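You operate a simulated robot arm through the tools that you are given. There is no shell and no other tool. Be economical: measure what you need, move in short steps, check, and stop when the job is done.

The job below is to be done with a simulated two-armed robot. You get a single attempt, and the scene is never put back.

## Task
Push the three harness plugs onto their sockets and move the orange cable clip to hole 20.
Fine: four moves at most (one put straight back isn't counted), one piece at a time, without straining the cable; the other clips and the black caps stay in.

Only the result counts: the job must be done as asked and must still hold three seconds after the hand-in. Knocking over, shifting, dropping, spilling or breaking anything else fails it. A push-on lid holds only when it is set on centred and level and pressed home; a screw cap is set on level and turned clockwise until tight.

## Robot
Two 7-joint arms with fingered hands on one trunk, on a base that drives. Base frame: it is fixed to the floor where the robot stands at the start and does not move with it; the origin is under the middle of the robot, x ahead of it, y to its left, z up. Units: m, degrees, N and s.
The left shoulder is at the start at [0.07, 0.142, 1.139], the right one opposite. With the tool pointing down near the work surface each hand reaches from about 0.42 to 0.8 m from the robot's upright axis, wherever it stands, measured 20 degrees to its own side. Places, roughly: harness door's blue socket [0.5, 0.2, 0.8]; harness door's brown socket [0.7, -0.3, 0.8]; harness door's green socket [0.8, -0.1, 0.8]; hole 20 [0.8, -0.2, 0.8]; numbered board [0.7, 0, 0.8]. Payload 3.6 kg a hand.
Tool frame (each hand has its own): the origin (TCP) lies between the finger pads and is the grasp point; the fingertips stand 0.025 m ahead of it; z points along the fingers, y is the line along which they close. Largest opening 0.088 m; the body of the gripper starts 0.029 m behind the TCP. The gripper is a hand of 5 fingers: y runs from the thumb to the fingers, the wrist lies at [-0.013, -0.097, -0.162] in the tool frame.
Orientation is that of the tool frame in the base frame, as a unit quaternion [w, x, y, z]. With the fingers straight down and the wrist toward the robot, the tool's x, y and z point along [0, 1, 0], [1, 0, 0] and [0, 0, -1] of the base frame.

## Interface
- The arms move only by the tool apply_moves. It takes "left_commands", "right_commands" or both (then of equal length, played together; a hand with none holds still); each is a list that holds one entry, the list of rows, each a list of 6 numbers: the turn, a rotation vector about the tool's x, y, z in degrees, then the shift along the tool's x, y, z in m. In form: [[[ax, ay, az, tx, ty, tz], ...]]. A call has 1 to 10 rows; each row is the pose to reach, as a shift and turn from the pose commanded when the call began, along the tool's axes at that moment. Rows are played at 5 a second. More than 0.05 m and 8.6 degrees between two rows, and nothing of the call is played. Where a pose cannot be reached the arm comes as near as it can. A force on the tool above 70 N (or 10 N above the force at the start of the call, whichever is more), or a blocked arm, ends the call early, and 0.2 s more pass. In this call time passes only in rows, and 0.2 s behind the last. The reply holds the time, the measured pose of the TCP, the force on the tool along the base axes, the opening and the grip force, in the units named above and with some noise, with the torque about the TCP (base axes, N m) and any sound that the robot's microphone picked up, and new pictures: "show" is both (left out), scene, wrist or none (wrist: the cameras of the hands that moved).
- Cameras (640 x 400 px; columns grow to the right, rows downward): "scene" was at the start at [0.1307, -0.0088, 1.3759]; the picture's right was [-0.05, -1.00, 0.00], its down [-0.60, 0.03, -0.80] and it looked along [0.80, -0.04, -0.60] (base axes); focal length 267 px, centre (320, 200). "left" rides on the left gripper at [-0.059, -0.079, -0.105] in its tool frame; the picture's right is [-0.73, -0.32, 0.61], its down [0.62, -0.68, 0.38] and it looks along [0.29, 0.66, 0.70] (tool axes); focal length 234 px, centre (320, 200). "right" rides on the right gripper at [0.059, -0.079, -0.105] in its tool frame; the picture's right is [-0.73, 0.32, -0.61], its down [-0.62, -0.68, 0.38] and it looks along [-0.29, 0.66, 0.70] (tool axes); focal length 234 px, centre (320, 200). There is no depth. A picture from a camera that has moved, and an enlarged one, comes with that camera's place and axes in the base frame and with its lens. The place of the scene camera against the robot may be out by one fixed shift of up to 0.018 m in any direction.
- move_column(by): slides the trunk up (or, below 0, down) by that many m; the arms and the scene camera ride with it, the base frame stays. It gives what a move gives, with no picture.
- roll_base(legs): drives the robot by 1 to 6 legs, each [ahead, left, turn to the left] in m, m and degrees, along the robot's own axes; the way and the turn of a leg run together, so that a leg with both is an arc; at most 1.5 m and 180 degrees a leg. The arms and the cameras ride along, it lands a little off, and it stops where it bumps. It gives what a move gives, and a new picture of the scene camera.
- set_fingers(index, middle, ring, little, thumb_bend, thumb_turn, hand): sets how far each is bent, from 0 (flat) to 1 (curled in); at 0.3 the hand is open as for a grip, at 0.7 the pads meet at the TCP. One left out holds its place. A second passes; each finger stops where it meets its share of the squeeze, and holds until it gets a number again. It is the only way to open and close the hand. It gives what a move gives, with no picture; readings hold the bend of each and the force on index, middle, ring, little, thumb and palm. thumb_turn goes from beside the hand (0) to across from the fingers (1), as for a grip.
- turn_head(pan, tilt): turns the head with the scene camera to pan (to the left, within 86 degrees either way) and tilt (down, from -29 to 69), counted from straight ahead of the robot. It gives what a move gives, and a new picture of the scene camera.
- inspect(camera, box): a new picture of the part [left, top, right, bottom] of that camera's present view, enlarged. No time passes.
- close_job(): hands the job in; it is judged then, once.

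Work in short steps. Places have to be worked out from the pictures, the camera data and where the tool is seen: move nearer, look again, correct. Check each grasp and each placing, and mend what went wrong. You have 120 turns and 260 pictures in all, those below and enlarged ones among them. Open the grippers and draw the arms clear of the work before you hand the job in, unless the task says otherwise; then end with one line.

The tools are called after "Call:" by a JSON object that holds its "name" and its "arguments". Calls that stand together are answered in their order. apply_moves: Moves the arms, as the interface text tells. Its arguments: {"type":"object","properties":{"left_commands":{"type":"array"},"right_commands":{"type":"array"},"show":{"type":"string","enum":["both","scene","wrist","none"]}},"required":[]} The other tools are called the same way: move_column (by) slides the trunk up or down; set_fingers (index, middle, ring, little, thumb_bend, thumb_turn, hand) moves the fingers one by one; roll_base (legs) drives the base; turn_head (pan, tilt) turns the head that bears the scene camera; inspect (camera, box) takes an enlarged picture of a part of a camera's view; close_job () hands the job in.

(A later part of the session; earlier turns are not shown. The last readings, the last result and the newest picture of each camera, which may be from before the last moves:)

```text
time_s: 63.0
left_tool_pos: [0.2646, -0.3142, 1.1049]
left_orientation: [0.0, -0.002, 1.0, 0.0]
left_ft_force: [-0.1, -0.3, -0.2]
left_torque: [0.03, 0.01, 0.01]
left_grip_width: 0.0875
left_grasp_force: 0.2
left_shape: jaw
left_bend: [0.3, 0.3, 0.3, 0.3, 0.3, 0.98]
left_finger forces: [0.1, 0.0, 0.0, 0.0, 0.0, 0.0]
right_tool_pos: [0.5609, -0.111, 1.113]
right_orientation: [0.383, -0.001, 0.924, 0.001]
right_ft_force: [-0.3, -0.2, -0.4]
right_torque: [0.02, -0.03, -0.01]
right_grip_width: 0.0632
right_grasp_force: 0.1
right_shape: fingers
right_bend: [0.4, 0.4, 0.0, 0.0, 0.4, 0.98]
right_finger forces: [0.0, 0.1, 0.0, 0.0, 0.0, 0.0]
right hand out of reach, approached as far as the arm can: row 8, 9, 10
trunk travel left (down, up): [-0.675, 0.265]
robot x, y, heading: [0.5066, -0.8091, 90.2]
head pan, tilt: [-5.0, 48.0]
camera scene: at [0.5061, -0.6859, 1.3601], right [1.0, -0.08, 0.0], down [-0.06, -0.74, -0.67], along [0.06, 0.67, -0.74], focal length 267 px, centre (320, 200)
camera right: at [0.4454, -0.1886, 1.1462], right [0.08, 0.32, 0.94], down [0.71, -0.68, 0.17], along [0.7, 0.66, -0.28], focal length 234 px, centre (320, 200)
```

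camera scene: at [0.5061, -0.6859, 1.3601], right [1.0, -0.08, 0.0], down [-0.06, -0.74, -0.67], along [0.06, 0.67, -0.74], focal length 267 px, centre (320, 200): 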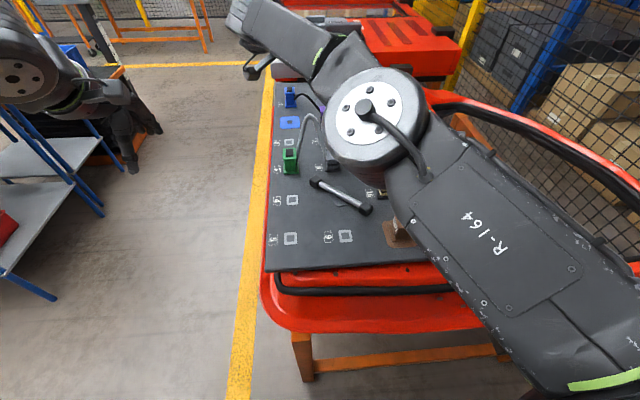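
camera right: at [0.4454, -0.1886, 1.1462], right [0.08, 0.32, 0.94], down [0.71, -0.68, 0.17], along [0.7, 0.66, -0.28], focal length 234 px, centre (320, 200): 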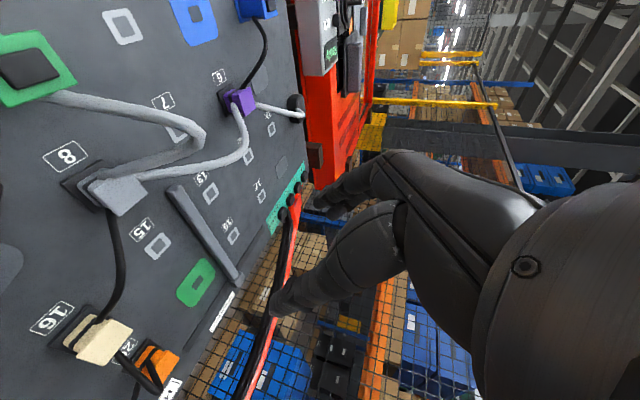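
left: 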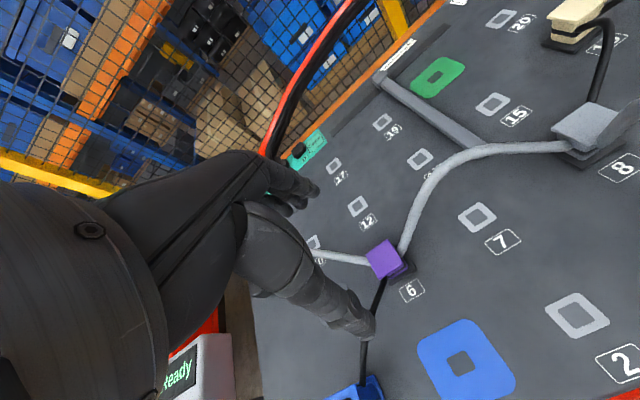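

Tilt works, but the reach across is short; shifting the base 0.15 m left (-x) fixes that.

Call:
{"name": "roll_base", "arguments": {"legs": [[0, 0.16, 0]]}}

Call:
{"name": "inspect", "arguments": {"camera": "right", "box": [0, 0, 640, 400]}}

```text
time_s: 64.4
left_tool_pos: [0.1051, -0.3154, 1.1055]
left_orientation: [0.0, -0.004, 1.0, 0.0]
left_ft_force: [-0.1, -0.4, 0.3]
left_torque: [0.01, -0.01, 0.01]
left_grip_width: 0.0879
left_grasp_force: 0.1
left_shape: jaw
left_bend: [0.3, 0.3, 0.3, 0.3, 0.3, 0.98]
left_finger forces: [0.0, 0.1, 0.0, 0.1, 0.1, 0.0]
right_tool_pos: [0.4027, -0.1115, 1.1142]
right_orientation: [0.383, 0.0, 0.924, 0.001]
right_ft_force: [-0.3, 0.3, -0.2]
right_torque: [0.0, 0.0, -0.05]
right_grip_width: 0.0634
right_grasp_force: 0.1
right_shape: fingers
right_bend: [0.4, 0.4, 0.0, 0.0, 0.4, 0.98]
right_finger forces: [0.1, 0.0, 0.1, 0.0, 0.0, 0.1]
trunk travel left (down, up): [-0.675, 0.265]
robot x, y, heading: [0.348, -0.8144, 90.1]
head pan, tilt: [-5.0, 48.0]
camera scene: at [0.3483, -0.687, 1.3602], right [1.0, -0.08, 0.0], down [-0.06, -0.74, -0.67], along [0.05, 0.67, -0.74], focal length 267 px, centre (320, 200)
```

scene: 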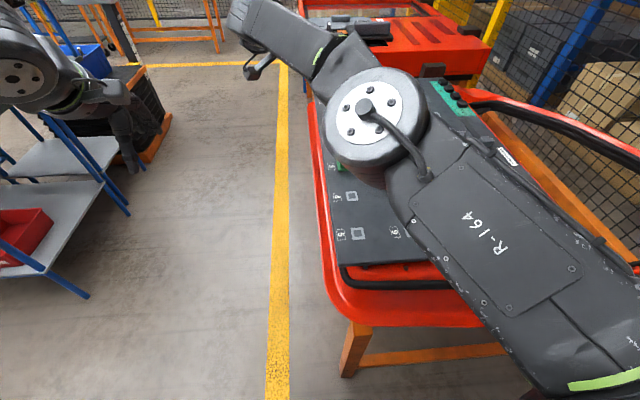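

```text
1.00 times, centred on (320, 200) of right (not enlarged: the box is as wide or as high as the picture)
camera zoom: at [0.2874, -0.1894, 1.1466], right [0.08, 0.32, 0.94], down [0.71, -0.68, 0.17], along [0.7, 0.66, -0.29], focal length 234 px, centre (320, 200)
```

zoom: 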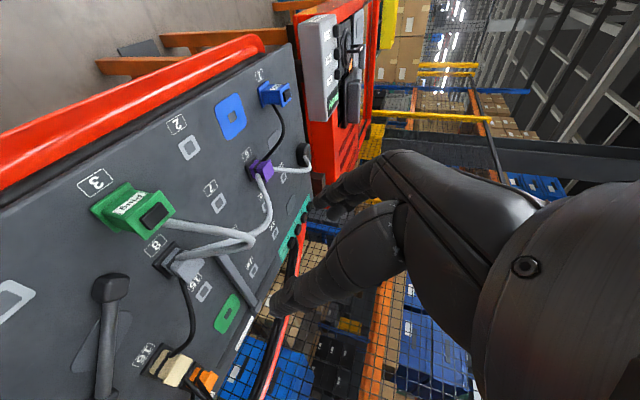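

The green plug computes to ≈(0.478,-0.081). I move to a stand-off 11 cm back along the tilted approach line.

Call:
{"name": "apply_moves", "arguments": {"right_commands": [[[0, 0, 0, 0.03, 0.01, 0.025], [0, 0, 0, 0.06, 0.02, 0.05], [0, 0, 0, 0.09, 0.0295, 0.08], [0, 0, 0, 0.1235, 0.0295, 0.1055]]]}}

Call:
{"name": "inspect", "arguments": {"camera": "right", "box": [80, 130, 400, 380]}}

```text
time_s: 65.4
left_tool_pos: [0.1064, -0.3141, 1.1043]
left_orientation: [-0.001, -0.003, 1.0, -0.001]
left_ft_force: [0.4, 0.7, 0.1]
left_torque: [-0.02, 0.0, 0.0]
left_grip_width: 0.0874
left_grasp_force: 0.1
left_shape: jaw
left_bend: [0.3, 0.3, 0.3, 0.3, 0.3, 0.98]
left_finger forces: [0.1, 0.0, 0.1, 0.1, 0.0, 0.0]
right_tool_pos: [0.4046, -0.1091, 0.9622]
right_orientation: [0.382, 0.0, 0.924, 0.001]
right_ft_force: [0.2, 0.1, 0.0]
right_torque: [0.0, 0.02, -0.03]
right_grip_width: 0.063
right_grasp_force: 0.0
right_shape: fingers
right_bend: [0.4, 0.4, 0.0, 0.0, 0.4, 0.98]
right_finger forces: [0.1, 0.0, 0.0, 0.0, 0.0, 0.0]
right hand out of reach, approached as far as the arm can: row 1, 2, 3, 4
trunk travel left (down, up): [-0.675, 0.265]
robot x, y, heading: [0.3459, -0.8112, 90.2]
head pan, tilt: [-5.0, 48.0]
camera scene: at [0.3489, -0.6857, 1.3601], right [1.0, -0.08, 0.0], down [-0.06, -0.74, -0.67], along [0.05, 0.67, -0.74], focal length 267 px, centre (320, 200)
camera right: at [0.2903, -0.1871, 0.9946], right [0.09, 0.32, 0.94], down [0.71, -0.68, 0.17], along [0.7, 0.66, -0.29], focal length 234 px, centre (320, 200)
```

scene: 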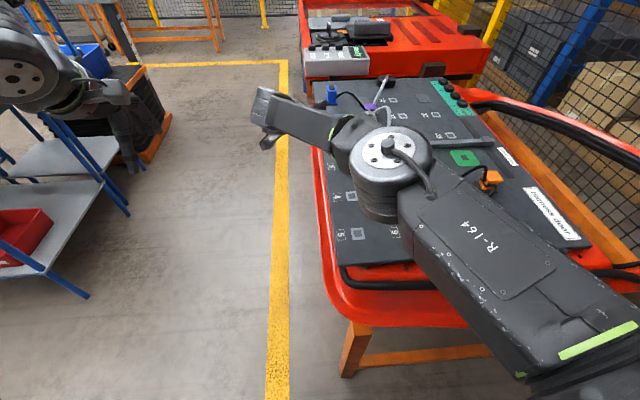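
right: 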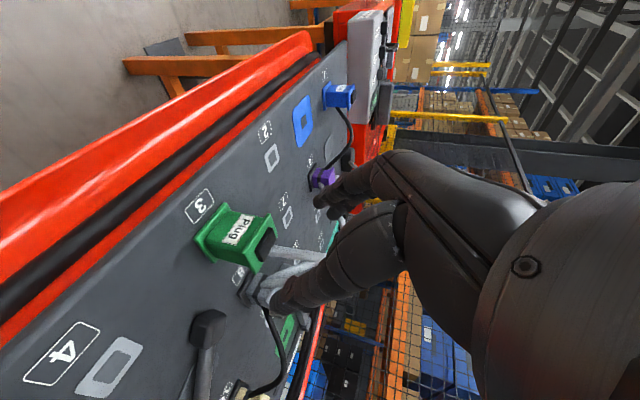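

```text
1.60 times, centred on (240, 255) of right
camera zoom: at [0.2903, -0.1871, 0.9946], right [0.09, 0.32, 0.94], down [0.71, -0.68, 0.17], along [0.7, 0.66, -0.29], focal length 375 px, centre (448, 112)
```

zoom: 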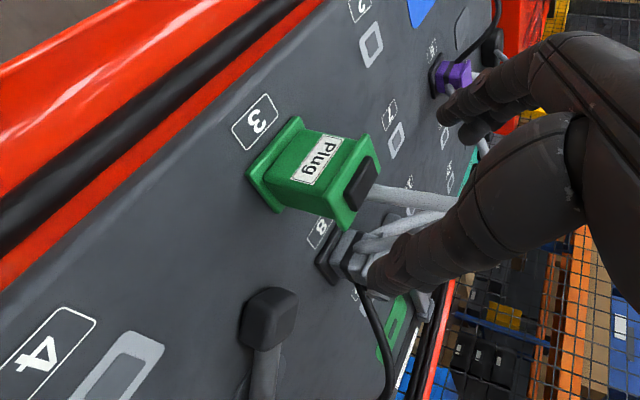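

Still at a limit; I shift the base another 0.14 m left so the arm works more on its own side.

Call:
{"name": "apply_moves", "arguments": {"right_commands": [[[0, 0, 0, -0.03, 0, -0.03], [0, 0, 0, -0.06, 0, -0.06]]], "show": "none"}}

Call:
{"name": "roll_base", "arguments": {"legs": [[0, 0.14, 0]]}}

Call:
{"name": "apply_moves", "arguments": {"right_commands": [[[0, 0, 0, -0.03, 0.01, 0.03], [0, 0, 0, -0.06, 0.02, 0.06], [0, 0, 0, -0.06, 0.028, 0.09]]]}}

```text
time_s: 66.0
left_tool_pos: [0.1051, -0.3151, 1.1041]
left_orientation: [0.0, -0.003, 1.0, 0.0]
left_ft_force: [-0.3, -0.2, -0.4]
left_torque: [0.02, -0.03, 0.01]
left_grip_width: 0.0877
left_grasp_force: 0.1
left_shape: jaw
left_bend: [0.3, 0.3, 0.3, 0.3, 0.3, 0.98]
left_finger forces: [0.1, 0.0, 0.0, 0.0, 0.1, 0.0]
right_tool_pos: [0.4045, -0.1103, 1.0467]
right_orientation: [0.382, 0.0, 0.924, 0.001]
right_ft_force: [0.7, -0.2, 0.6]
right_torque: [-0.01, -0.02, -0.01]
right_grip_width: 0.063
right_grasp_force: 0.0
right_shape: fingers
right_bend: [0.4, 0.4, 0.0, 0.0, 0.4, 0.98]
right_finger forces: [0.0, 0.0, 0.0, 0.0, 0.1, 0.1]
trunk travel left (down, up): [-0.675, 0.265]
robot x, y, heading: [0.3496, -0.8096, 90.3]
head pan, tilt: [-5.0, 48.0]
```

```text
time_s: 67.3
left_tool_pos: [-0.0336, -0.3156, 1.1039]
left_orientation: [0.0, -0.002, 1.0, 0.0]
left_ft_force: [-0.7, -1.1, -0.3]
left_torque: [-0.02, -0.01, 0.01]
left_grip_width: 0.0876
left_grasp_force: 0.1
left_shape: jaw
left_bend: [0.3, 0.3, 0.3, 0.3, 0.3, 0.98]
left_finger forces: [0.0, 0.0, 0.1, 0.0, 0.0, 0.0]
right_tool_pos: [0.2652, -0.1096, 1.0457]
right_orientation: [0.383, 0.001, 0.924, 0.002]
right_ft_force: [-0.3, -0.8, 1.1]
right_torque: [-0.02, 0.02, 0.05]
right_grip_width: 0.0629
right_grasp_force: 0.1
right_shape: fingers
right_bend: [0.4, 0.4, 0.0, 0.0, 0.4, 0.98]
right_finger forces: [0.0, 0.1, 0.0, 0.0, 0.0, 0.0]
trunk travel left (down, up): [-0.675, 0.265]
robot x, y, heading: [0.2059, -0.8094, 90.1]
head pan, tilt: [-5.0, 48.0]
camera scene: at [0.2081, -0.6877, 1.3602], right [1.0, -0.08, 0.0], down [-0.06, -0.74, -0.67], along [0.05, 0.67, -0.74], focal length 267 px, centre (320, 200)
```

scene: 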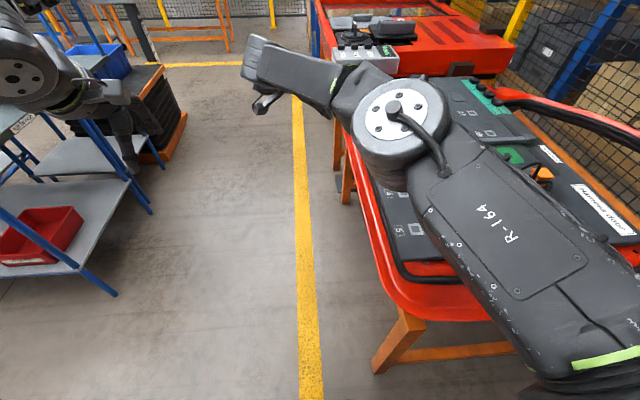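

```text
time_s: 68.1
left_tool_pos: [-0.0346, -0.3165, 1.105]
left_orientation: [0.0, -0.004, 1.0, -0.001]
left_ft_force: [1.3, -0.2, -0.8]
left_torque: [-0.01, 0.02, -0.01]
left_grip_width: 0.0875
left_grasp_force: 0.0
left_shape: jaw
left_bend: [0.3, 0.3, 0.3, 0.3, 0.3, 0.98]
left_finger forces: [0.0, 0.0, 0.0, 0.1, 0.0, 0.0]
right_tool_pos: [0.3704, -0.0827, 1.0241]
right_orientation: [0.383, 0.0, 0.924, 0.001]
right_ft_force: [1.5, -0.1, 0.2]
right_torque: [-0.02, 0.01, -0.01]
right_grip_width: 0.0632
right_grasp_force: 0.0
right_shape: fingers
right_bend: [0.4, 0.4, 0.0, 0.0, 0.4, 0.98]
right_finger forces: [0.0, 0.0, 0.0, 0.1, 0.1, 0.0]
trunk travel left (down, up): [-0.675, 0.265]
robot x, y, heading: [0.2046, -0.8079, 90.1]
head pan, tilt: [-5.0, 48.0]
camera scene: at [0.2068, -0.6868, 1.3601], right [1.0, -0.08, 0.0], down [-0.06, -0.74, -0.67], along [0.06, 0.67, -0.74], focal length 267 px, centre (320, 200)
camera right: at [0.2556, -0.1601, 1.0567], right [0.08, 0.32, 0.94], down [0.71, -0.68, 0.17], along [0.7, 0.66, -0.29], focal length 234 px, centre (320, 200)
```

scene: 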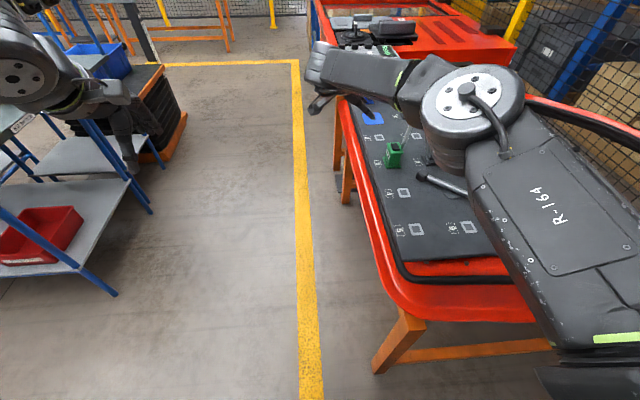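
right: 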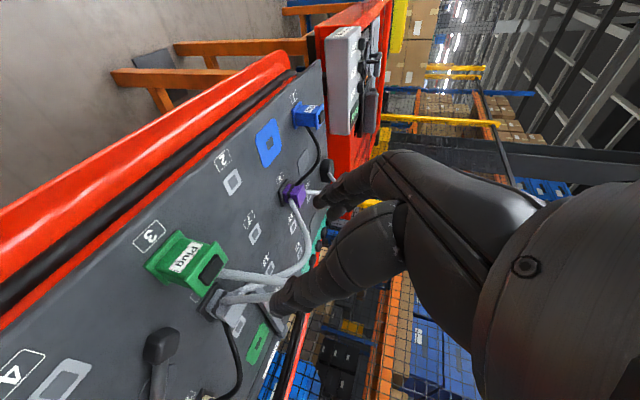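

Reach is good now. I go to the stand-off point and check the alignment.

Call:
{"name": "apply_moves", "arguments": {"right_commands": [[[0, 0, 0, 0.018, 0.0005, 0.033], [0, 0, 0, 0.037, 0.0005, 0.0676]]], "show": "wrist"}}

Call:
{"name": "inspect", "arguments": {"camera": "right", "box": [120, 150, 370, 350]}}

Call:
{"name": "inspect", "arguments": {"camera": "scene", "box": [300, 60, 470, 220]}}

```text
time_s: 68.7
left_tool_pos: [-0.0337, -0.3158, 1.1041]
left_orientation: [0.0, -0.002, 1.0, -0.001]
left_ft_force: [0.2, 0.6, -0.4]
left_torque: [-0.01, 0.0, 0.01]
left_grip_width: 0.0877
left_grasp_force: 0.0
left_shape: jaw
left_bend: [0.3, 0.3, 0.3, 0.3, 0.3, 0.98]
left_finger forces: [0.0, 0.1, 0.1, 0.1, 0.0, 0.1]
right_tool_pos: [0.3918, -0.0808, 0.9506]
right_orientation: [0.383, 0.001, 0.924, 0.001]
right_ft_force: [0.6, -0.6, 0.3]
right_torque: [-0.01, -0.05, -0.05]
right_grip_width: 0.063
right_grasp_force: 0.0
right_shape: fingers
right_bend: [0.4, 0.4, 0.0, 0.0, 0.4, 0.98]
right_finger forces: [0.1, 0.0, 0.1, 0.0, 0.0, 0.1]
trunk travel left (down, up): [-0.675, 0.265]
robot x, y, heading: [0.2042, -0.8135, 90.4]
head pan, tilt: [-5.0, 48.0]
camera right: at [0.2782, -0.1591, 0.9833], right [0.08, 0.32, 0.94], down [0.71, -0.68, 0.17], along [0.7, 0.66, -0.29], focal length 234 px, centre (320, 200)
```

right: 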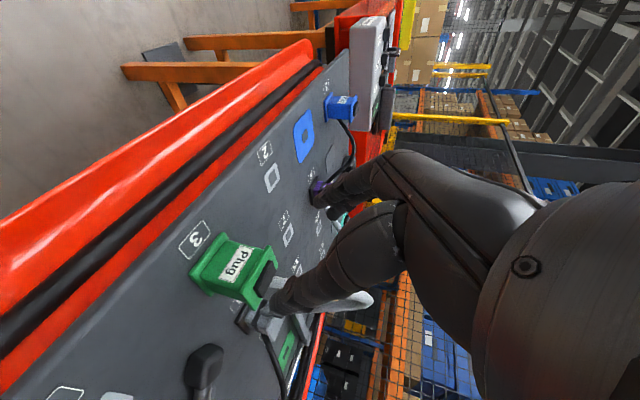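

```text
2.00 times, centred on (245, 250) of right
camera zoom: at [0.2782, -0.1591, 0.9833], right [0.08, 0.32, 0.94], down [0.71, -0.68, 0.17], along [0.7, 0.66, -0.29], focal length 468 px, centre (470, 100)
```

zoom: 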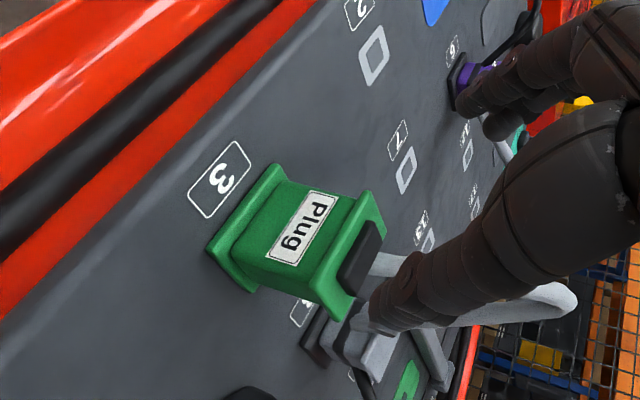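

```text
2.50 times, centred on (385, 140) of scene
camera zoom: at [0.2076, -0.6869, 1.3601], right [1.0, -0.08, 0.0], down [-0.06, -0.74, -0.67], along [0.05, 0.67, -0.74], focal length 667 px, centre (158, 350)
```

zoom: 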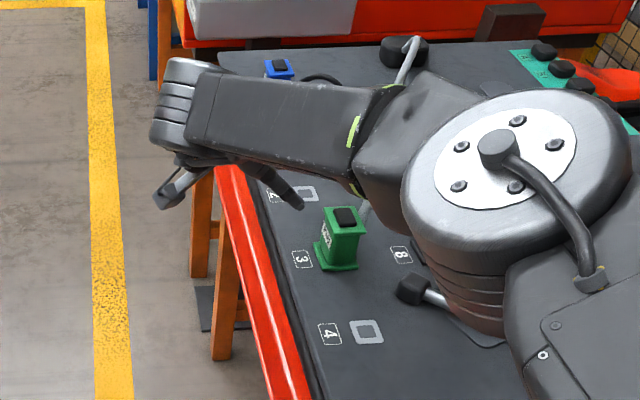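

Plug centre confirmed at (0.478,-0.081). I advance along the approach in two stages.

Call:
{"name": "apply_moves", "arguments": {"right_commands": [[[0, 0, 0, 0, 0, 0.04], [0, 0, 0, 0, 0, 0.07]]], "show": "none"}}

Call:
{"name": "inspect", "arguments": {"camera": "right", "box": [170, 150, 420, 350]}}

Call:
{"name": "inspect", "arguments": {"camera": "scene", "box": [320, 80, 460, 200]}}

```text
time_s: 69.3
left_tool_pos: [-0.0336, -0.3164, 1.1042]
left_orientation: [0.0, -0.003, 1.0, -0.001]
left_ft_force: [-0.2, -0.4, -0.6]
left_torque: [-0.02, 0.0, 0.01]
left_grip_width: 0.088
left_grasp_force: 0.0
left_shape: jaw
left_bend: [0.3, 0.3, 0.3, 0.3, 0.3, 0.98]
left_finger forces: [0.1, 0.0, 0.0, 0.0, 0.0, 0.1]
right_tool_pos: [0.4415, -0.0828, 0.9016]
right_orientation: [0.383, -0.001, 0.924, 0.0]
right_ft_force: [0.1, 0.4, 0.1]
right_torque: [0.01, -0.01, 0.02]
right_grip_width: 0.0631
right_grasp_force: 0.0
right_shape: fingers
right_bend: [0.4, 0.4, 0.0, 0.0, 0.4, 0.98]
right_finger forces: [0.0, 0.1, 0.1, 0.0, 0.0, 0.0]
trunk travel left (down, up): [-0.675, 0.265]
robot x, y, heading: [0.2086, -0.8107, 90.0]
head pan, tilt: [-5.0, 48.0]
```

```text
2.00 times, centred on (295, 250) of right
camera zoom: at [0.3271, -0.1596, 0.9341], right [0.08, 0.32, 0.94], down [0.71, -0.68, 0.17], along [0.7, 0.66, -0.29], focal length 468 px, centre (370, 100)
```

zoom: 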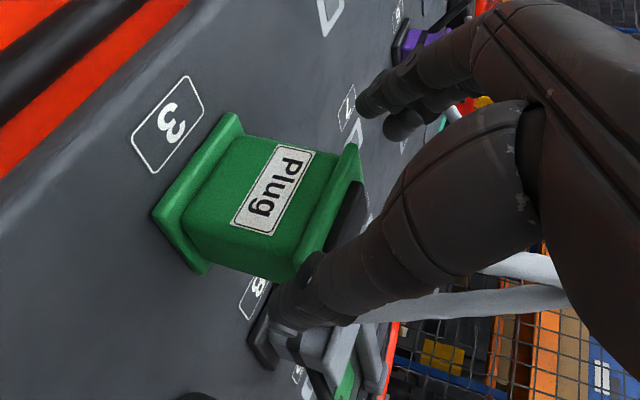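

```text
3.33 times, centred on (390, 140) of scene
camera zoom: at [0.2075, -0.6875, 1.3602], right [1.0, -0.08, 0.0], down [-0.06, -0.74, -0.67], along [0.05, 0.67, -0.74], focal length 890 px, centre (87, 400)
```

zoom: 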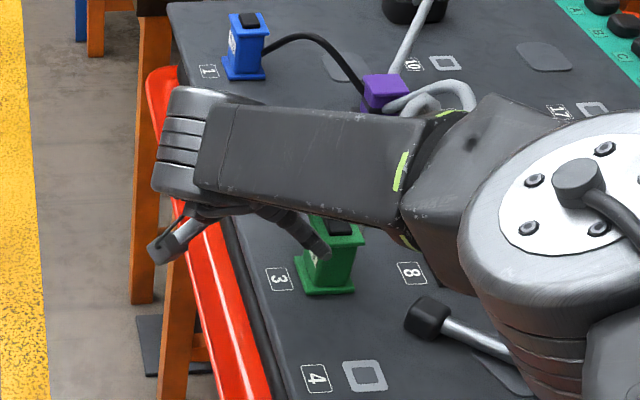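

Clear. I advance the last 38 mm and grip.

Call:
{"name": "apply_moves", "arguments": {"right_commands": [[[0, 0, 0, 0, 0.001, 0.02], [0, 0, 0, 0, 0.001, 0.039]]], "show": "none"}}

Call:
{"name": "inspect", "arguments": {"camera": "right", "box": [170, 150, 420, 350]}}

```text
time_s: 69.9
left_tool_pos: [-0.0343, -0.3163, 1.104]
left_orientation: [-0.001, -0.002, 1.0, 0.0]
left_ft_force: [1.2, 0.9, -0.4]
left_torque: [0.0, -0.03, 0.01]
left_grip_width: 0.0877
left_grasp_force: 0.0
left_shape: jaw
left_bend: [0.3, 0.3, 0.3, 0.3, 0.3, 0.98]
left_finger forces: [0.1, 0.0, 0.1, 0.0, 0.0, 0.0]
right_tool_pos: [0.4697, -0.0798, 0.8744]
right_orientation: [0.382, 0.001, 0.924, 0.001]
right_ft_force: [0.2, 0.4, -0.2]
right_torque: [0.02, 0.0, 0.02]
right_grip_width: 0.063
right_grasp_force: 0.0
right_shape: fingers
right_bend: [0.4, 0.4, 0.0, 0.0, 0.4, 0.98]
right_finger forces: [0.1, 0.1, 0.1, 0.1, 0.0, 0.1]
trunk travel left (down, up): [-0.675, 0.265]
robot x, y, heading: [0.2083, -0.8118, 90.1]
head pan, tilt: [-5.0, 48.0]
```

```text
2.00 times, centred on (295, 250) of right
camera zoom: at [0.3546, -0.1589, 0.9064], right [0.08, 0.32, 0.94], down [0.71, -0.68, 0.17], along [0.7, 0.66, -0.29], focal length 468 px, centre (370, 100)
```

zoom: 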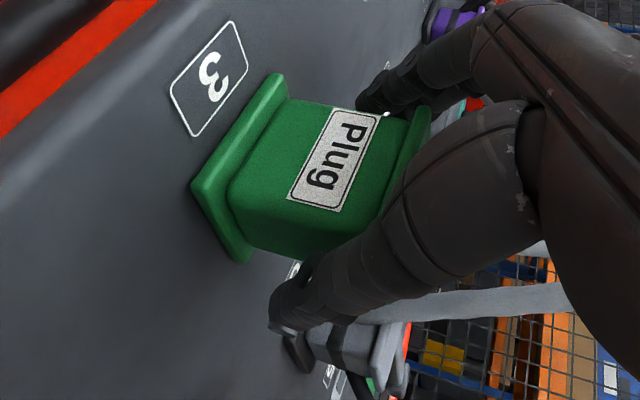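

No contact. I close thumb, index and middle.

Call:
{"name": "set_fingers", "arguments": {"hand": "right", "index": 0.75, "middle": 0.75, "thumb_bend": 0.75}}

Call:
{"name": "inspect", "arguments": {"camera": "right", "box": [170, 150, 420, 350]}}

```text
time_s: 70.9
left_tool_pos: [-0.0354, -0.3163, 1.1048]
left_orientation: [0.0, -0.002, 1.0, 0.001]
left_ft_force: [-1.1, -0.7, -0.1]
left_torque: [0.0, -0.02, 0.01]
left_grip_width: 0.0878
left_grasp_force: 0.1
left_shape: jaw
left_bend: [0.3, 0.3, 0.3, 0.3, 0.3, 0.98]
left_finger forces: [0.0, 0.1, 0.1, 0.1, 0.0, 0.0]
right_tool_pos: [0.4693, -0.0808, 0.8755]
right_orientation: [0.383, 0.0, 0.924, 0.0]
right_ft_force: [0.5, -2.6, 0.3]
right_torque: [0.07, -0.03, 0.28]
right_grip_width: 0.0365
right_grasp_force: 22.0
right_shape: fingers
right_bend: [0.51, 0.56, 0.0, 0.0, 0.57, 0.97]
right_finger forces: [11.5, 8.7, 0.1, 0.0, 22.9, 0.0]
trunk travel left (down, up): [-0.675, 0.265]
robot x, y, heading: [0.204, -0.8129, 90.0]
head pan, tilt: [-5.0, 48.0]
```

```text
2.00 times, centred on (295, 250) of right
camera zoom: at [0.3546, -0.1594, 0.9071], right [0.08, 0.32, 0.94], down [0.71, -0.68, 0.17], along [0.7, 0.66, -0.29], focal length 468 px, centre (370, 100)
```

zoom: 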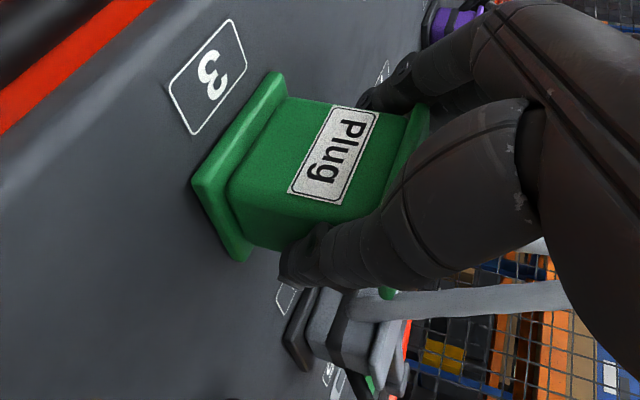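

Firm grip at 36.5 mm. I lift straight up (equal -x and -z in the tilted tool frame).

Call:
{"name": "apply_moves", "arguments": {"right_commands": [[[0, 0, 0, -0.0035, 0, -0.0035], [0, 0, 0, -0.007, 0, -0.007], [0, 0, 0, -0.0115, 0, -0.0115], [0, 0, 0, -0.02, 0, -0.02], [0, 0, 0, -0.032, 0, -0.032]]], "show": "wrist"}}

Call:
{"name": "inspect", "arguments": {"camera": "scene", "box": [320, 80, 460, 200]}}

Call:
{"name": "inspect", "arguments": {"camera": "right", "box": [170, 150, 420, 350]}}

```text
time_s: 72.1
left_tool_pos: [-0.0355, -0.3161, 1.1047]
left_orientation: [-0.001, -0.003, 1.0, 0.0]
left_ft_force: [0.1, 0.4, -0.1]
left_torque: [0.0, -0.02, 0.0]
left_grip_width: 0.0876
left_grasp_force: 0.0
left_shape: jaw
left_bend: [0.3, 0.3, 0.3, 0.3, 0.3, 0.98]
left_finger forces: [0.1, 0.0, 0.0, 0.0, 0.0, 0.0]
right_tool_pos: [0.4685, -0.079, 0.9201]
right_orientation: [0.383, 0.001, 0.924, 0.001]
right_ft_force: [-0.4, -0.4, -1.2]
right_torque: [-0.04, 0.02, 0.0]
right_grip_width: 0.0359
right_grasp_force: 19.0
right_shape: fingers
right_bend: [0.51, 0.57, 0.0, 0.0, 0.58, 0.95]
right_finger forces: [11.3, 7.4, 0.0, 0.0, 18.7, 0.1]
trunk travel left (down, up): [-0.675, 0.265]
robot x, y, heading: [0.2058, -0.8146, 90.2]
head pan, tilt: [-5.0, 48.0]
camera right: at [0.3535, -0.1589, 0.9519], right [0.08, 0.32, 0.94], down [0.71, -0.68, 0.17], along [0.7, 0.66, -0.29], focal length 234 px, centre (320, 200)
```

right: 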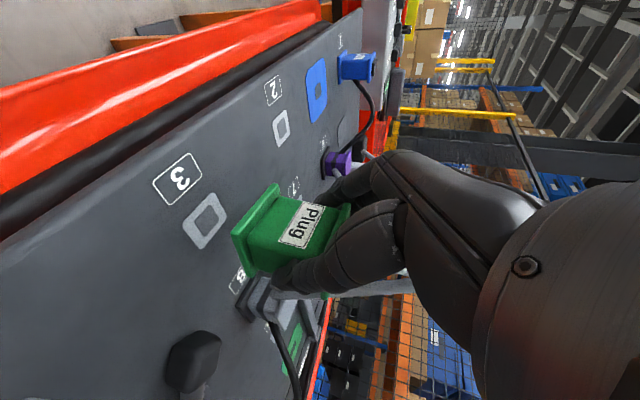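

```text
3.33 times, centred on (390, 140) of scene
camera zoom: at [0.2071, -0.6878, 1.3602], right [1.0, -0.08, 0.0], down [-0.06, -0.74, -0.67], along [0.06, 0.67, -0.74], focal length 890 px, centre (87, 400)
```

zoom: 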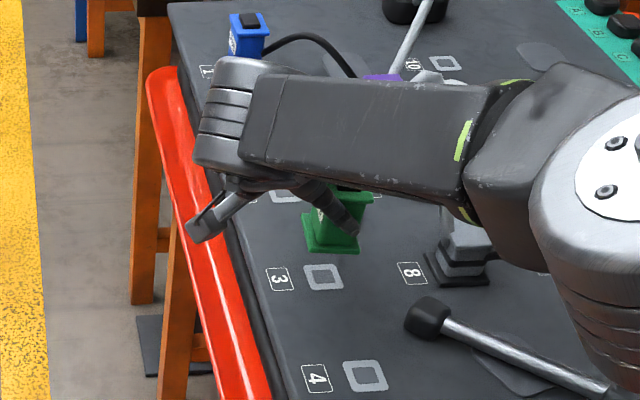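

```text
2.00 times, centred on (295, 250) of right
camera zoom: at [0.3535, -0.1589, 0.9519], right [0.08, 0.32, 0.94], down [0.71, -0.68, 0.17], along [0.7, 0.66, -0.29], focal length 468 px, centre (370, 100)
```

zoom: 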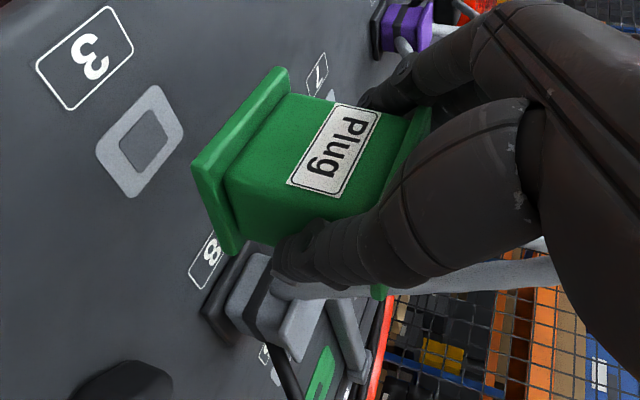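

Plug is out and level. I raise it and shift to y≈-0.14 to pass beside clip 8 and its cables, then drive the base right, carrying it along +x.

Call:
{"name": "apply_moves", "arguments": {"right_commands": [[[0, 0, 0, -0.02, -0.02, -0.02], [0, 0, 0, -0.04, -0.04, -0.04], [0, 0, 0, -0.052, -0.06, -0.052]]], "show": "none"}}

Call:
{"name": "roll_base", "arguments": {"legs": [[0, -0.13, 0]]}}

```text
time_s: 72.9
left_tool_pos: [-0.0351, -0.3167, 1.1053]
left_orientation: [0.0, -0.002, 1.0, -0.001]
left_ft_force: [-0.2, -0.7, 0.1]
left_torque: [-0.02, 0.02, -0.01]
left_grip_width: 0.0877
left_grasp_force: 0.1
left_shape: jaw
left_bend: [0.3, 0.3, 0.3, 0.3, 0.3, 0.98]
left_finger forces: [0.0, 0.1, 0.1, 0.1, 0.1, 0.0]
right_tool_pos: [0.4686, -0.1426, 0.9916]
right_orientation: [0.383, 0.0, 0.924, 0.0]
right_ft_force: [-0.2, 0.1, -0.6]
right_torque: [-0.01, -0.02, 0.0]
right_grip_width: 0.0364
right_grasp_force: 18.5
right_shape: fingers
right_bend: [0.51, 0.57, 0.0, 0.0, 0.58, 0.95]
right_finger forces: [11.2, 7.4, 0.1, 0.0, 18.5, 0.1]
trunk travel left (down, up): [-0.675, 0.265]
robot x, y, heading: [0.2041, -0.815, 90.2]
head pan, tilt: [-5.0, 48.0]
```

```text
time_s: 74.2
left_tool_pos: [0.0951, -0.3147, 1.1035]
left_orientation: [0.001, -0.004, 1.0, 0.0]
left_ft_force: [0.3, 0.0, 0.2]
left_torque: [0.0, 0.0, 0.01]
left_grip_width: 0.0876
left_grasp_force: 0.1
left_shape: jaw
left_bend: [0.3, 0.3, 0.3, 0.3, 0.3, 0.98]
left_finger forces: [0.1, 0.0, 0.0, 0.0, 0.0, 0.0]
right_tool_pos: [0.5971, -0.1402, 0.9927]
right_orientation: [0.384, -0.001, 0.923, 0.001]
right_ft_force: [-0.5, -0.2, -0.5]
right_torque: [-0.02, 0.0, -0.02]
right_grip_width: 0.0363
right_grasp_force: 18.6
right_shape: fingers
right_bend: [0.51, 0.57, 0.0, 0.0, 0.58, 0.95]
right_finger forces: [11.2, 7.3, 0.0, 0.0, 18.5, 0.1]
trunk travel left (down, up): [-0.675, 0.265]
robot x, y, heading: [0.3413, -0.8091, 90.2]
head pan, tilt: [-5.0, 48.0]
camera scene: at [0.3369, -0.6869, 1.3602], right [1.0, -0.08, 0.0], down [-0.06, -0.74, -0.67], along [0.06, 0.67, -0.74], focal length 267 px, centre (320, 200)
```

scene: 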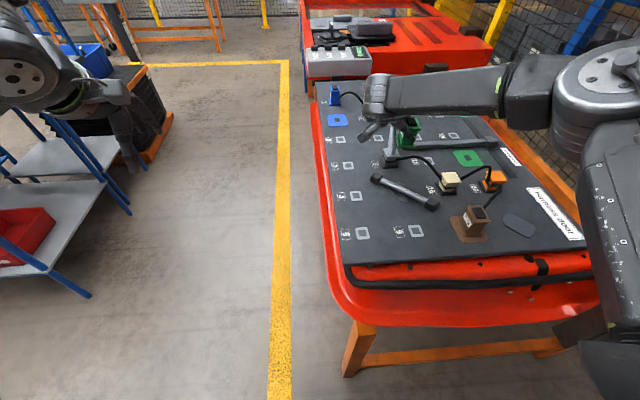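

Path is clear. I drive another 0.13 m right.

Call:
{"name": "roll_base", "arguments": {"legs": [[0, -0.13, 0]]}}

Call:
{"name": "inspect", "arguments": {"camera": "right", "box": [0, 0, 640, 400]}}

```text
time_s: 75.5
left_tool_pos: [0.226, -0.315, 1.1048]
left_orientation: [0.001, -0.003, 1.0, 0.001]
left_ft_force: [-0.4, -0.5, 0.0]
left_torque: [0.01, 0.04, 0.02]
left_grip_width: 0.0876
left_grasp_force: 0.0
left_shape: jaw
left_bend: [0.3, 0.3, 0.3, 0.3, 0.3, 0.98]
left_finger forces: [0.1, 0.1, 0.0, 0.0, 0.0, 0.0]
right_tool_pos: [0.7291, -0.139, 0.9913]
right_orientation: [0.384, 0.0, 0.924, 0.002]
right_ft_force: [-0.3, 0.7, -1.3]
right_torque: [0.01, 0.01, -0.02]
right_grip_width: 0.0361
right_grasp_force: 19.1
right_shape: fingers
right_bend: [0.51, 0.57, 0.0, 0.0, 0.58, 0.95]
right_finger forces: [11.3, 7.2, 0.1, 0.0, 18.5, 0.1]
trunk travel left (down, up): [-0.675, 0.265]
robot x, y, heading: [0.471, -0.8151, 90.4]
head pan, tilt: [-5.0, 48.0]
camera scene: at [0.4682, -0.6861, 1.3602], right [1.0, -0.08, 0.0], down [-0.06, -0.74, -0.67], along [0.05, 0.67, -0.74], focal length 267 px, centre (320, 200)
```

scene: 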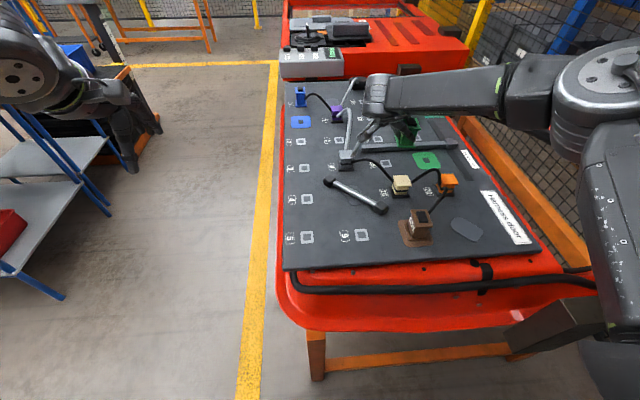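

```text
1.00 times, centred on (320, 200) of right (not enlarged: the box is as wide or as high as the picture)
camera zoom: at [0.6136, -0.2173, 1.0247], right [0.08, 0.32, 0.94], down [0.71, -0.68, 0.17], along [0.7, 0.66, -0.29], focal length 234 px, centre (320, 200)
```

zoom: 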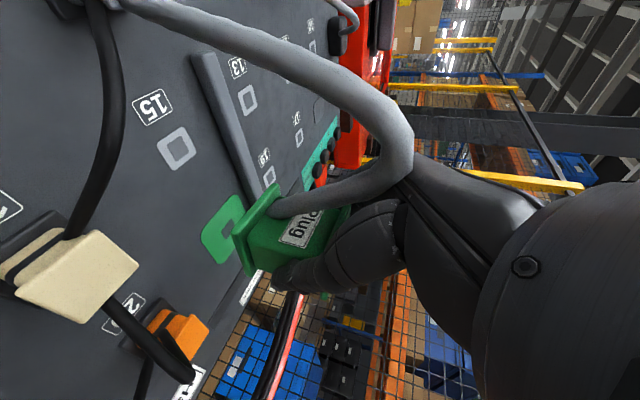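

Cable has slack and the path is free. I estimate the seat TCP at ≈(0.837,-0.080); I move over it at z≈0.96.

Call:
{"name": "apply_moves", "arguments": {"right_commands": [[[0, 0, 0, -0.014, 0.015, 0.025], [0, 0, 0, -0.028, 0.03, 0.05], [0, 0, 0, -0.042, 0.045, 0.075], [0, 0, 0, -0.0551, 0.059, 0.0976]]]}}

Call:
{"name": "inspect", "arguments": {"camera": "right", "box": [170, 150, 420, 350]}}

Call:
{"name": "inspect", "arguments": {"camera": "scene", "box": [380, 90, 500, 200]}}

```text
time_s: 76.5
left_tool_pos: [0.2273, -0.3127, 1.1045]
left_orientation: [0.0, -0.004, 1.0, 0.0]
left_ft_force: [-0.2, 0.2, -0.6]
left_torque: [0.02, -0.02, -0.05]
left_grip_width: 0.0878
left_grasp_force: 0.1
left_shape: jaw
left_bend: [0.3, 0.3, 0.3, 0.3, 0.3, 0.98]
left_finger forces: [0.1, 0.0, 0.0, 0.1, 0.0, 0.0]
right_tool_pos: [0.838, -0.0793, 0.9602]
right_orientation: [0.383, -0.001, 0.924, 0.002]
right_ft_force: [0.6, -0.4, -0.5]
right_torque: [0.01, 0.04, -0.01]
right_grip_width: 0.0362
right_grasp_force: 19.1
right_shape: fingers
right_bend: [0.51, 0.57, 0.0, 0.0, 0.58, 0.95]
right_finger forces: [11.1, 7.3, 0.1, 0.1, 18.3, 0.0]
trunk travel left (down, up): [-0.675, 0.265]
robot x, y, heading: [0.4726, -0.8116, 90.5]
head pan, tilt: [-5.0, 48.0]
camera scene: at [0.4693, -0.6854, 1.3601], right [1.0, -0.08, 0.0], down [-0.06, -0.74, -0.67], along [0.05, 0.67, -0.74], focal length 267 px, centre (320, 200)
camera right: at [0.7231, -0.1574, 0.9941], right [0.08, 0.32, 0.94], down [0.71, -0.68, 0.17], along [0.7, 0.66, -0.29], focal length 234 px, centre (320, 200)
```

scene: 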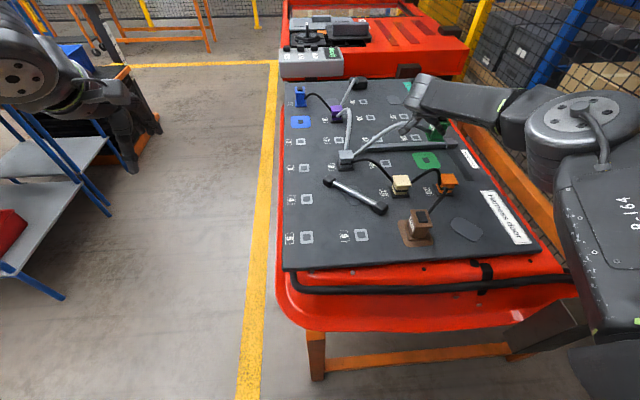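
right: 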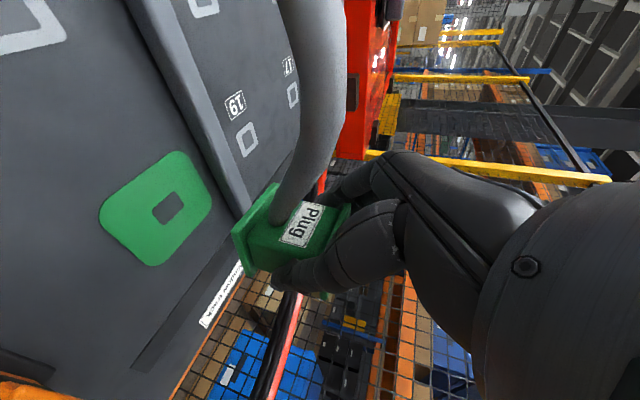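

```text
2.00 times, centred on (295, 250) of right
camera zoom: at [0.7231, -0.1574, 0.9941], right [0.08, 0.32, 0.94], down [0.71, -0.68, 0.17], along [0.7, 0.66, -0.29], focal length 468 px, centre (370, 100)
```

zoom: 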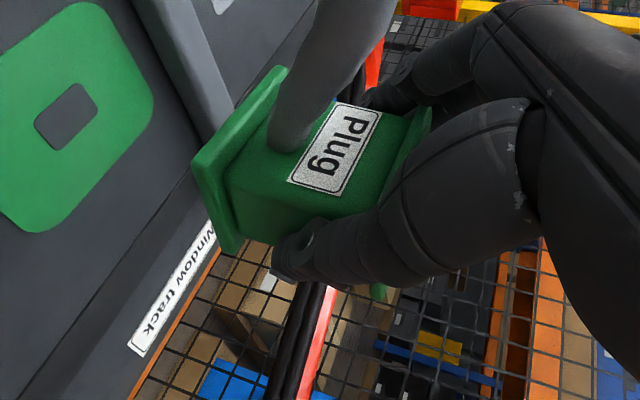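

```text
3.64 times, centred on (440, 145) of scene
camera zoom: at [0.4693, -0.6854, 1.3601], right [1.0, -0.08, 0.0], down [-0.06, -0.74, -0.67], along [0.05, 0.67, -0.74], focal length 971 px, centre (-116, 400)
```

zoom: 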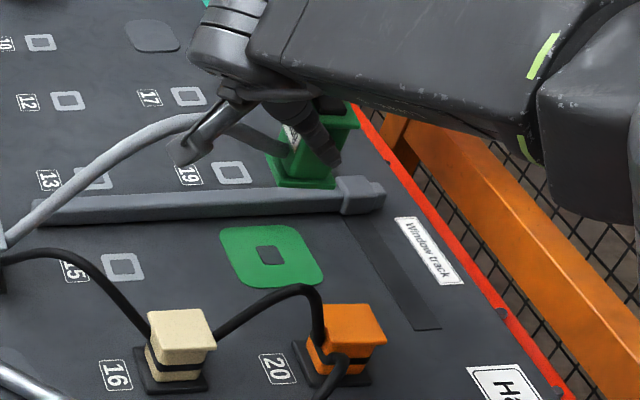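

Hand-camera measurement puts the socket slightly further (+1.5, +3 mm). I shift and lower to about 30 mm above the board.

Call:
{"name": "apply_moves", "arguments": {"right_commands": [[[0, 0, 0, 0.012, 0.003, 0.014], [0, 0, 0, 0.025, 0.003, 0.027], [0, 0, 0, 0.0378, 0.003, 0.0399]]], "show": "none"}}

Call:
{"name": "inspect", "arguments": {"camera": "right", "box": [120, 130, 340, 310]}}

Call:
{"name": "inspect", "arguments": {"camera": "scene", "box": [390, 110, 470, 180]}}

```text
time_s: 77.3
left_tool_pos: [0.2266, -0.3141, 1.1044]
left_orientation: [0.001, -0.004, 1.0, 0.0]
left_ft_force: [-1.4, -0.1, 0.7]
left_torque: [0.03, 0.01, 0.0]
left_grip_width: 0.0877
left_grasp_force: 0.1
left_shape: jaw
left_bend: [0.3, 0.3, 0.3, 0.3, 0.3, 0.98]
left_finger forces: [0.0, 0.0, 0.0, 0.1, 0.0, 0.0]
right_tool_pos: [0.8396, -0.0763, 0.9074]
right_orientation: [0.382, 0.0, 0.924, 0.001]
right_ft_force: [-0.3, -0.6, -1.5]
right_torque: [0.03, -0.02, -0.01]
right_grip_width: 0.0362
right_grasp_force: 18.2
right_shape: fingers
right_bend: [0.51, 0.58, 0.0, 0.0, 0.58, 0.95]
right_finger forces: [11.0, 7.2, 0.0, 0.1, 18.3, 0.0]
trunk travel left (down, up): [-0.675, 0.265]
robot x, y, heading: [0.4702, -0.8139, 90.3]
head pan, tilt: [-5.0, 48.0]
```

```text
2.22 times, centred on (230, 220) of right
camera zoom: at [0.7246, -0.1548, 0.9398], right [0.08, 0.32, 0.94], down [0.71, -0.68, 0.17], along [0.7, 0.66, -0.29], focal length 520 px, centre (520, 156)
```

zoom: 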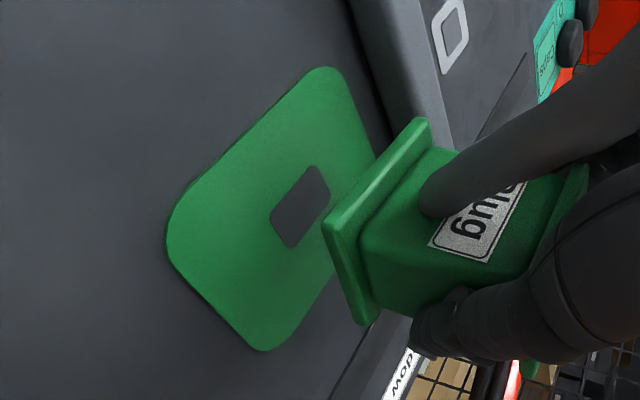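

```text
5.71 times, centred on (430, 145) of scene
camera zoom: at [0.4691, -0.6859, 1.3602], right [1.0, -0.08, 0.0], down [-0.06, -0.74, -0.67], along [0.05, 0.67, -0.74], focal length 1526 px, centre (-309, 514)
```

zoom: 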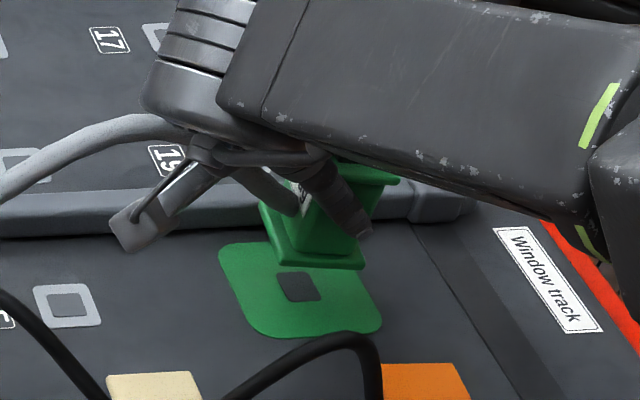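

Two views disagree a bit because of the height; I take a middle correction (+3,+2 mm) and lower further to reduce parallax.

Call:
{"name": "apply_moves", "arguments": {"right_commands": [[[0, 0, 0, 0.004, 0.002, 0.008], [0, 0, 0, 0.0106, 0.002, 0.0148]]], "show": "none"}}

Call:
{"name": "inspect", "arguments": {"camera": "right", "box": [150, 150, 330, 300]}}

Call:
{"name": "inspect", "arguments": {"camera": "scene", "box": [400, 120, 460, 170]}}

```text
time_s: 77.9
left_tool_pos: [0.2264, -0.3139, 1.1041]
left_orientation: [0.0, -0.004, 1.0, -0.001]
left_ft_force: [-0.7, 0.4, 0.0]
left_torque: [0.01, 0.02, 0.01]
left_grip_width: 0.0877
left_grasp_force: 0.1
left_shape: jaw
left_bend: [0.3, 0.3, 0.3, 0.3, 0.3, 0.98]
left_finger forces: [0.0, 0.1, 0.0, 0.0, 0.0, 0.0]
right_tool_pos: [0.8404, -0.0755, 0.889]
right_orientation: [0.383, -0.001, 0.924, 0.001]
right_ft_force: [0.6, -0.2, -1.0]
right_torque: [0.01, 0.01, 0.01]
right_grip_width: 0.0361
right_grasp_force: 18.0
right_shape: fingers
right_bend: [0.51, 0.58, 0.0, 0.0, 0.58, 0.95]
right_finger forces: [11.0, 7.3, 0.1, 0.0, 18.2, 0.0]
trunk travel left (down, up): [-0.675, 0.265]
robot x, y, heading: [0.472, -0.8117, 90.3]
head pan, tilt: [-5.0, 48.0]
```

```text
2.67 times, centred on (240, 225) of right
camera zoom: at [0.7267, -0.1532, 0.9216], right [0.08, 0.32, 0.94], down [0.71, -0.68, 0.17], along [0.7, 0.66, -0.29], focal length 624 px, centre (533, 133)
```

zoom: 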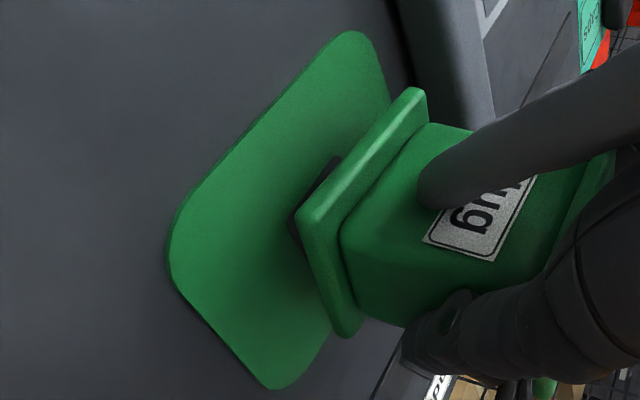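

```text
8.00 times, centred on (430, 145) of scene
camera zoom: at [0.4691, -0.6859, 1.3601], right [1.0, -0.08, 0.0], down [-0.06, -0.74, -0.67], along [0.05, 0.67, -0.74], focal length 2136 px, centre (-560, 640)
```

zoom: 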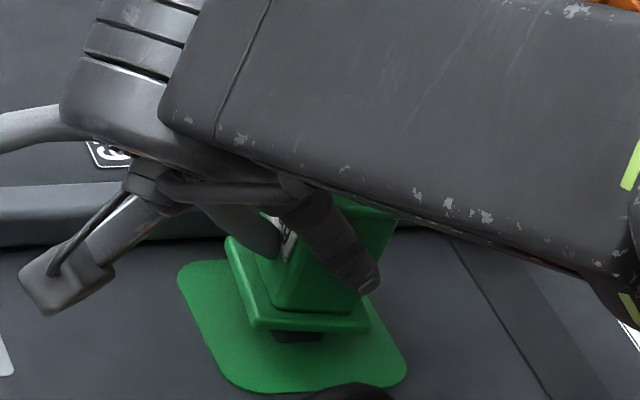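

Both views show the plug yawed about 5° clockwise in the grip. I rotate the hand +5° about vertical with a small (+2,+1 mm) shift and look again.

Call:
{"name": "apply_moves", "arguments": {"right_commands": [[[-1.8, 0, -1.8, -0.001, 0.0005, 0.001], [-3.54, 0, -3.54, -0.0014, 0.001, 0.0014]]], "show": "none"}}

Call:
{"name": "inspect", "arguments": {"camera": "right", "box": [150, 150, 330, 300]}}

Call:
{"name": "inspect", "arguments": {"camera": "scene", "box": [400, 120, 460, 170]}}

```text
time_s: 78.5
left_tool_pos: [0.2268, -0.3152, 1.1049]
left_orientation: [0.0, -0.003, 1.0, 0.001]
left_ft_force: [-0.8, 0.3, -0.2]
left_torque: [-0.01, 0.01, 0.0]
left_grip_width: 0.0873
left_grasp_force: 0.0
left_shape: jaw
left_bend: [0.3, 0.3, 0.3, 0.3, 0.3, 0.98]
left_finger forces: [0.0, 0.0, 0.0, 0.1, 0.0, 0.1]
right_tool_pos: [0.8437, -0.0735, 0.8884]
right_orientation: [0.383, -0.041, 0.923, 0.018]
right_ft_force: [0.3, 0.4, -1.7]
right_torque: [0.01, 0.0, -0.04]
right_grip_width: 0.036
right_grasp_force: 17.8
right_shape: fingers
right_bend: [0.51, 0.58, 0.0, 0.0, 0.58, 0.95]
right_finger forces: [10.9, 7.1, 0.0, 0.0, 18.2, 0.0]
trunk travel left (down, up): [-0.675, 0.265]
robot x, y, heading: [0.4674, -0.8083, 90.3]
head pan, tilt: [-5.0, 48.0]
```

```text
2.67 times, centred on (240, 225) of right
camera zoom: at [0.7366, -0.162, 0.9217], right [0.05, 0.33, 0.94], down [0.77, -0.62, 0.17], along [0.64, 0.72, -0.29], focal length 624 px, centre (533, 133)
```

zoom: 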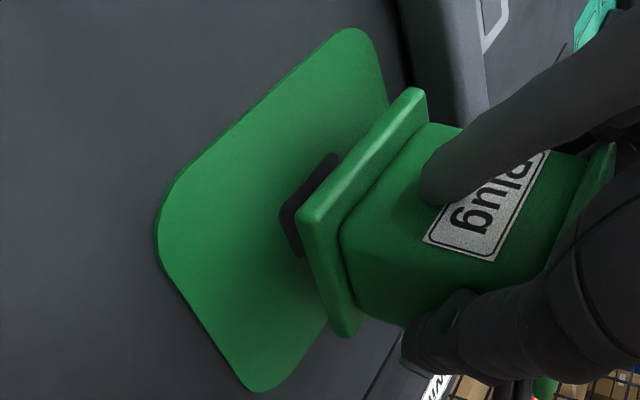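

```text
8.00 times, centred on (430, 145) of scene
camera zoom: at [0.4692, -0.6862, 1.3602], right [1.0, -0.08, 0.0], down [-0.06, -0.74, -0.67], along [0.05, 0.67, -0.74], focal length 2136 px, centre (-560, 640)
```

zoom: 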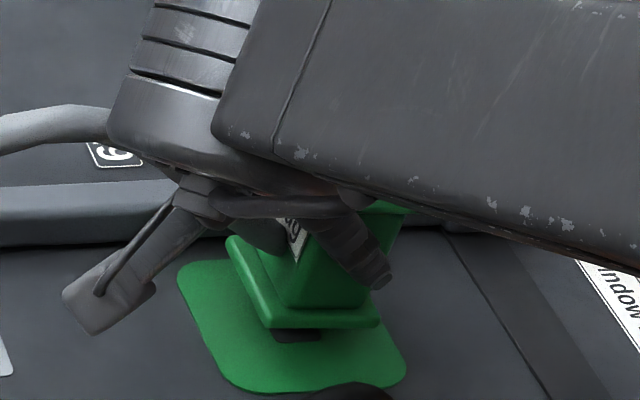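

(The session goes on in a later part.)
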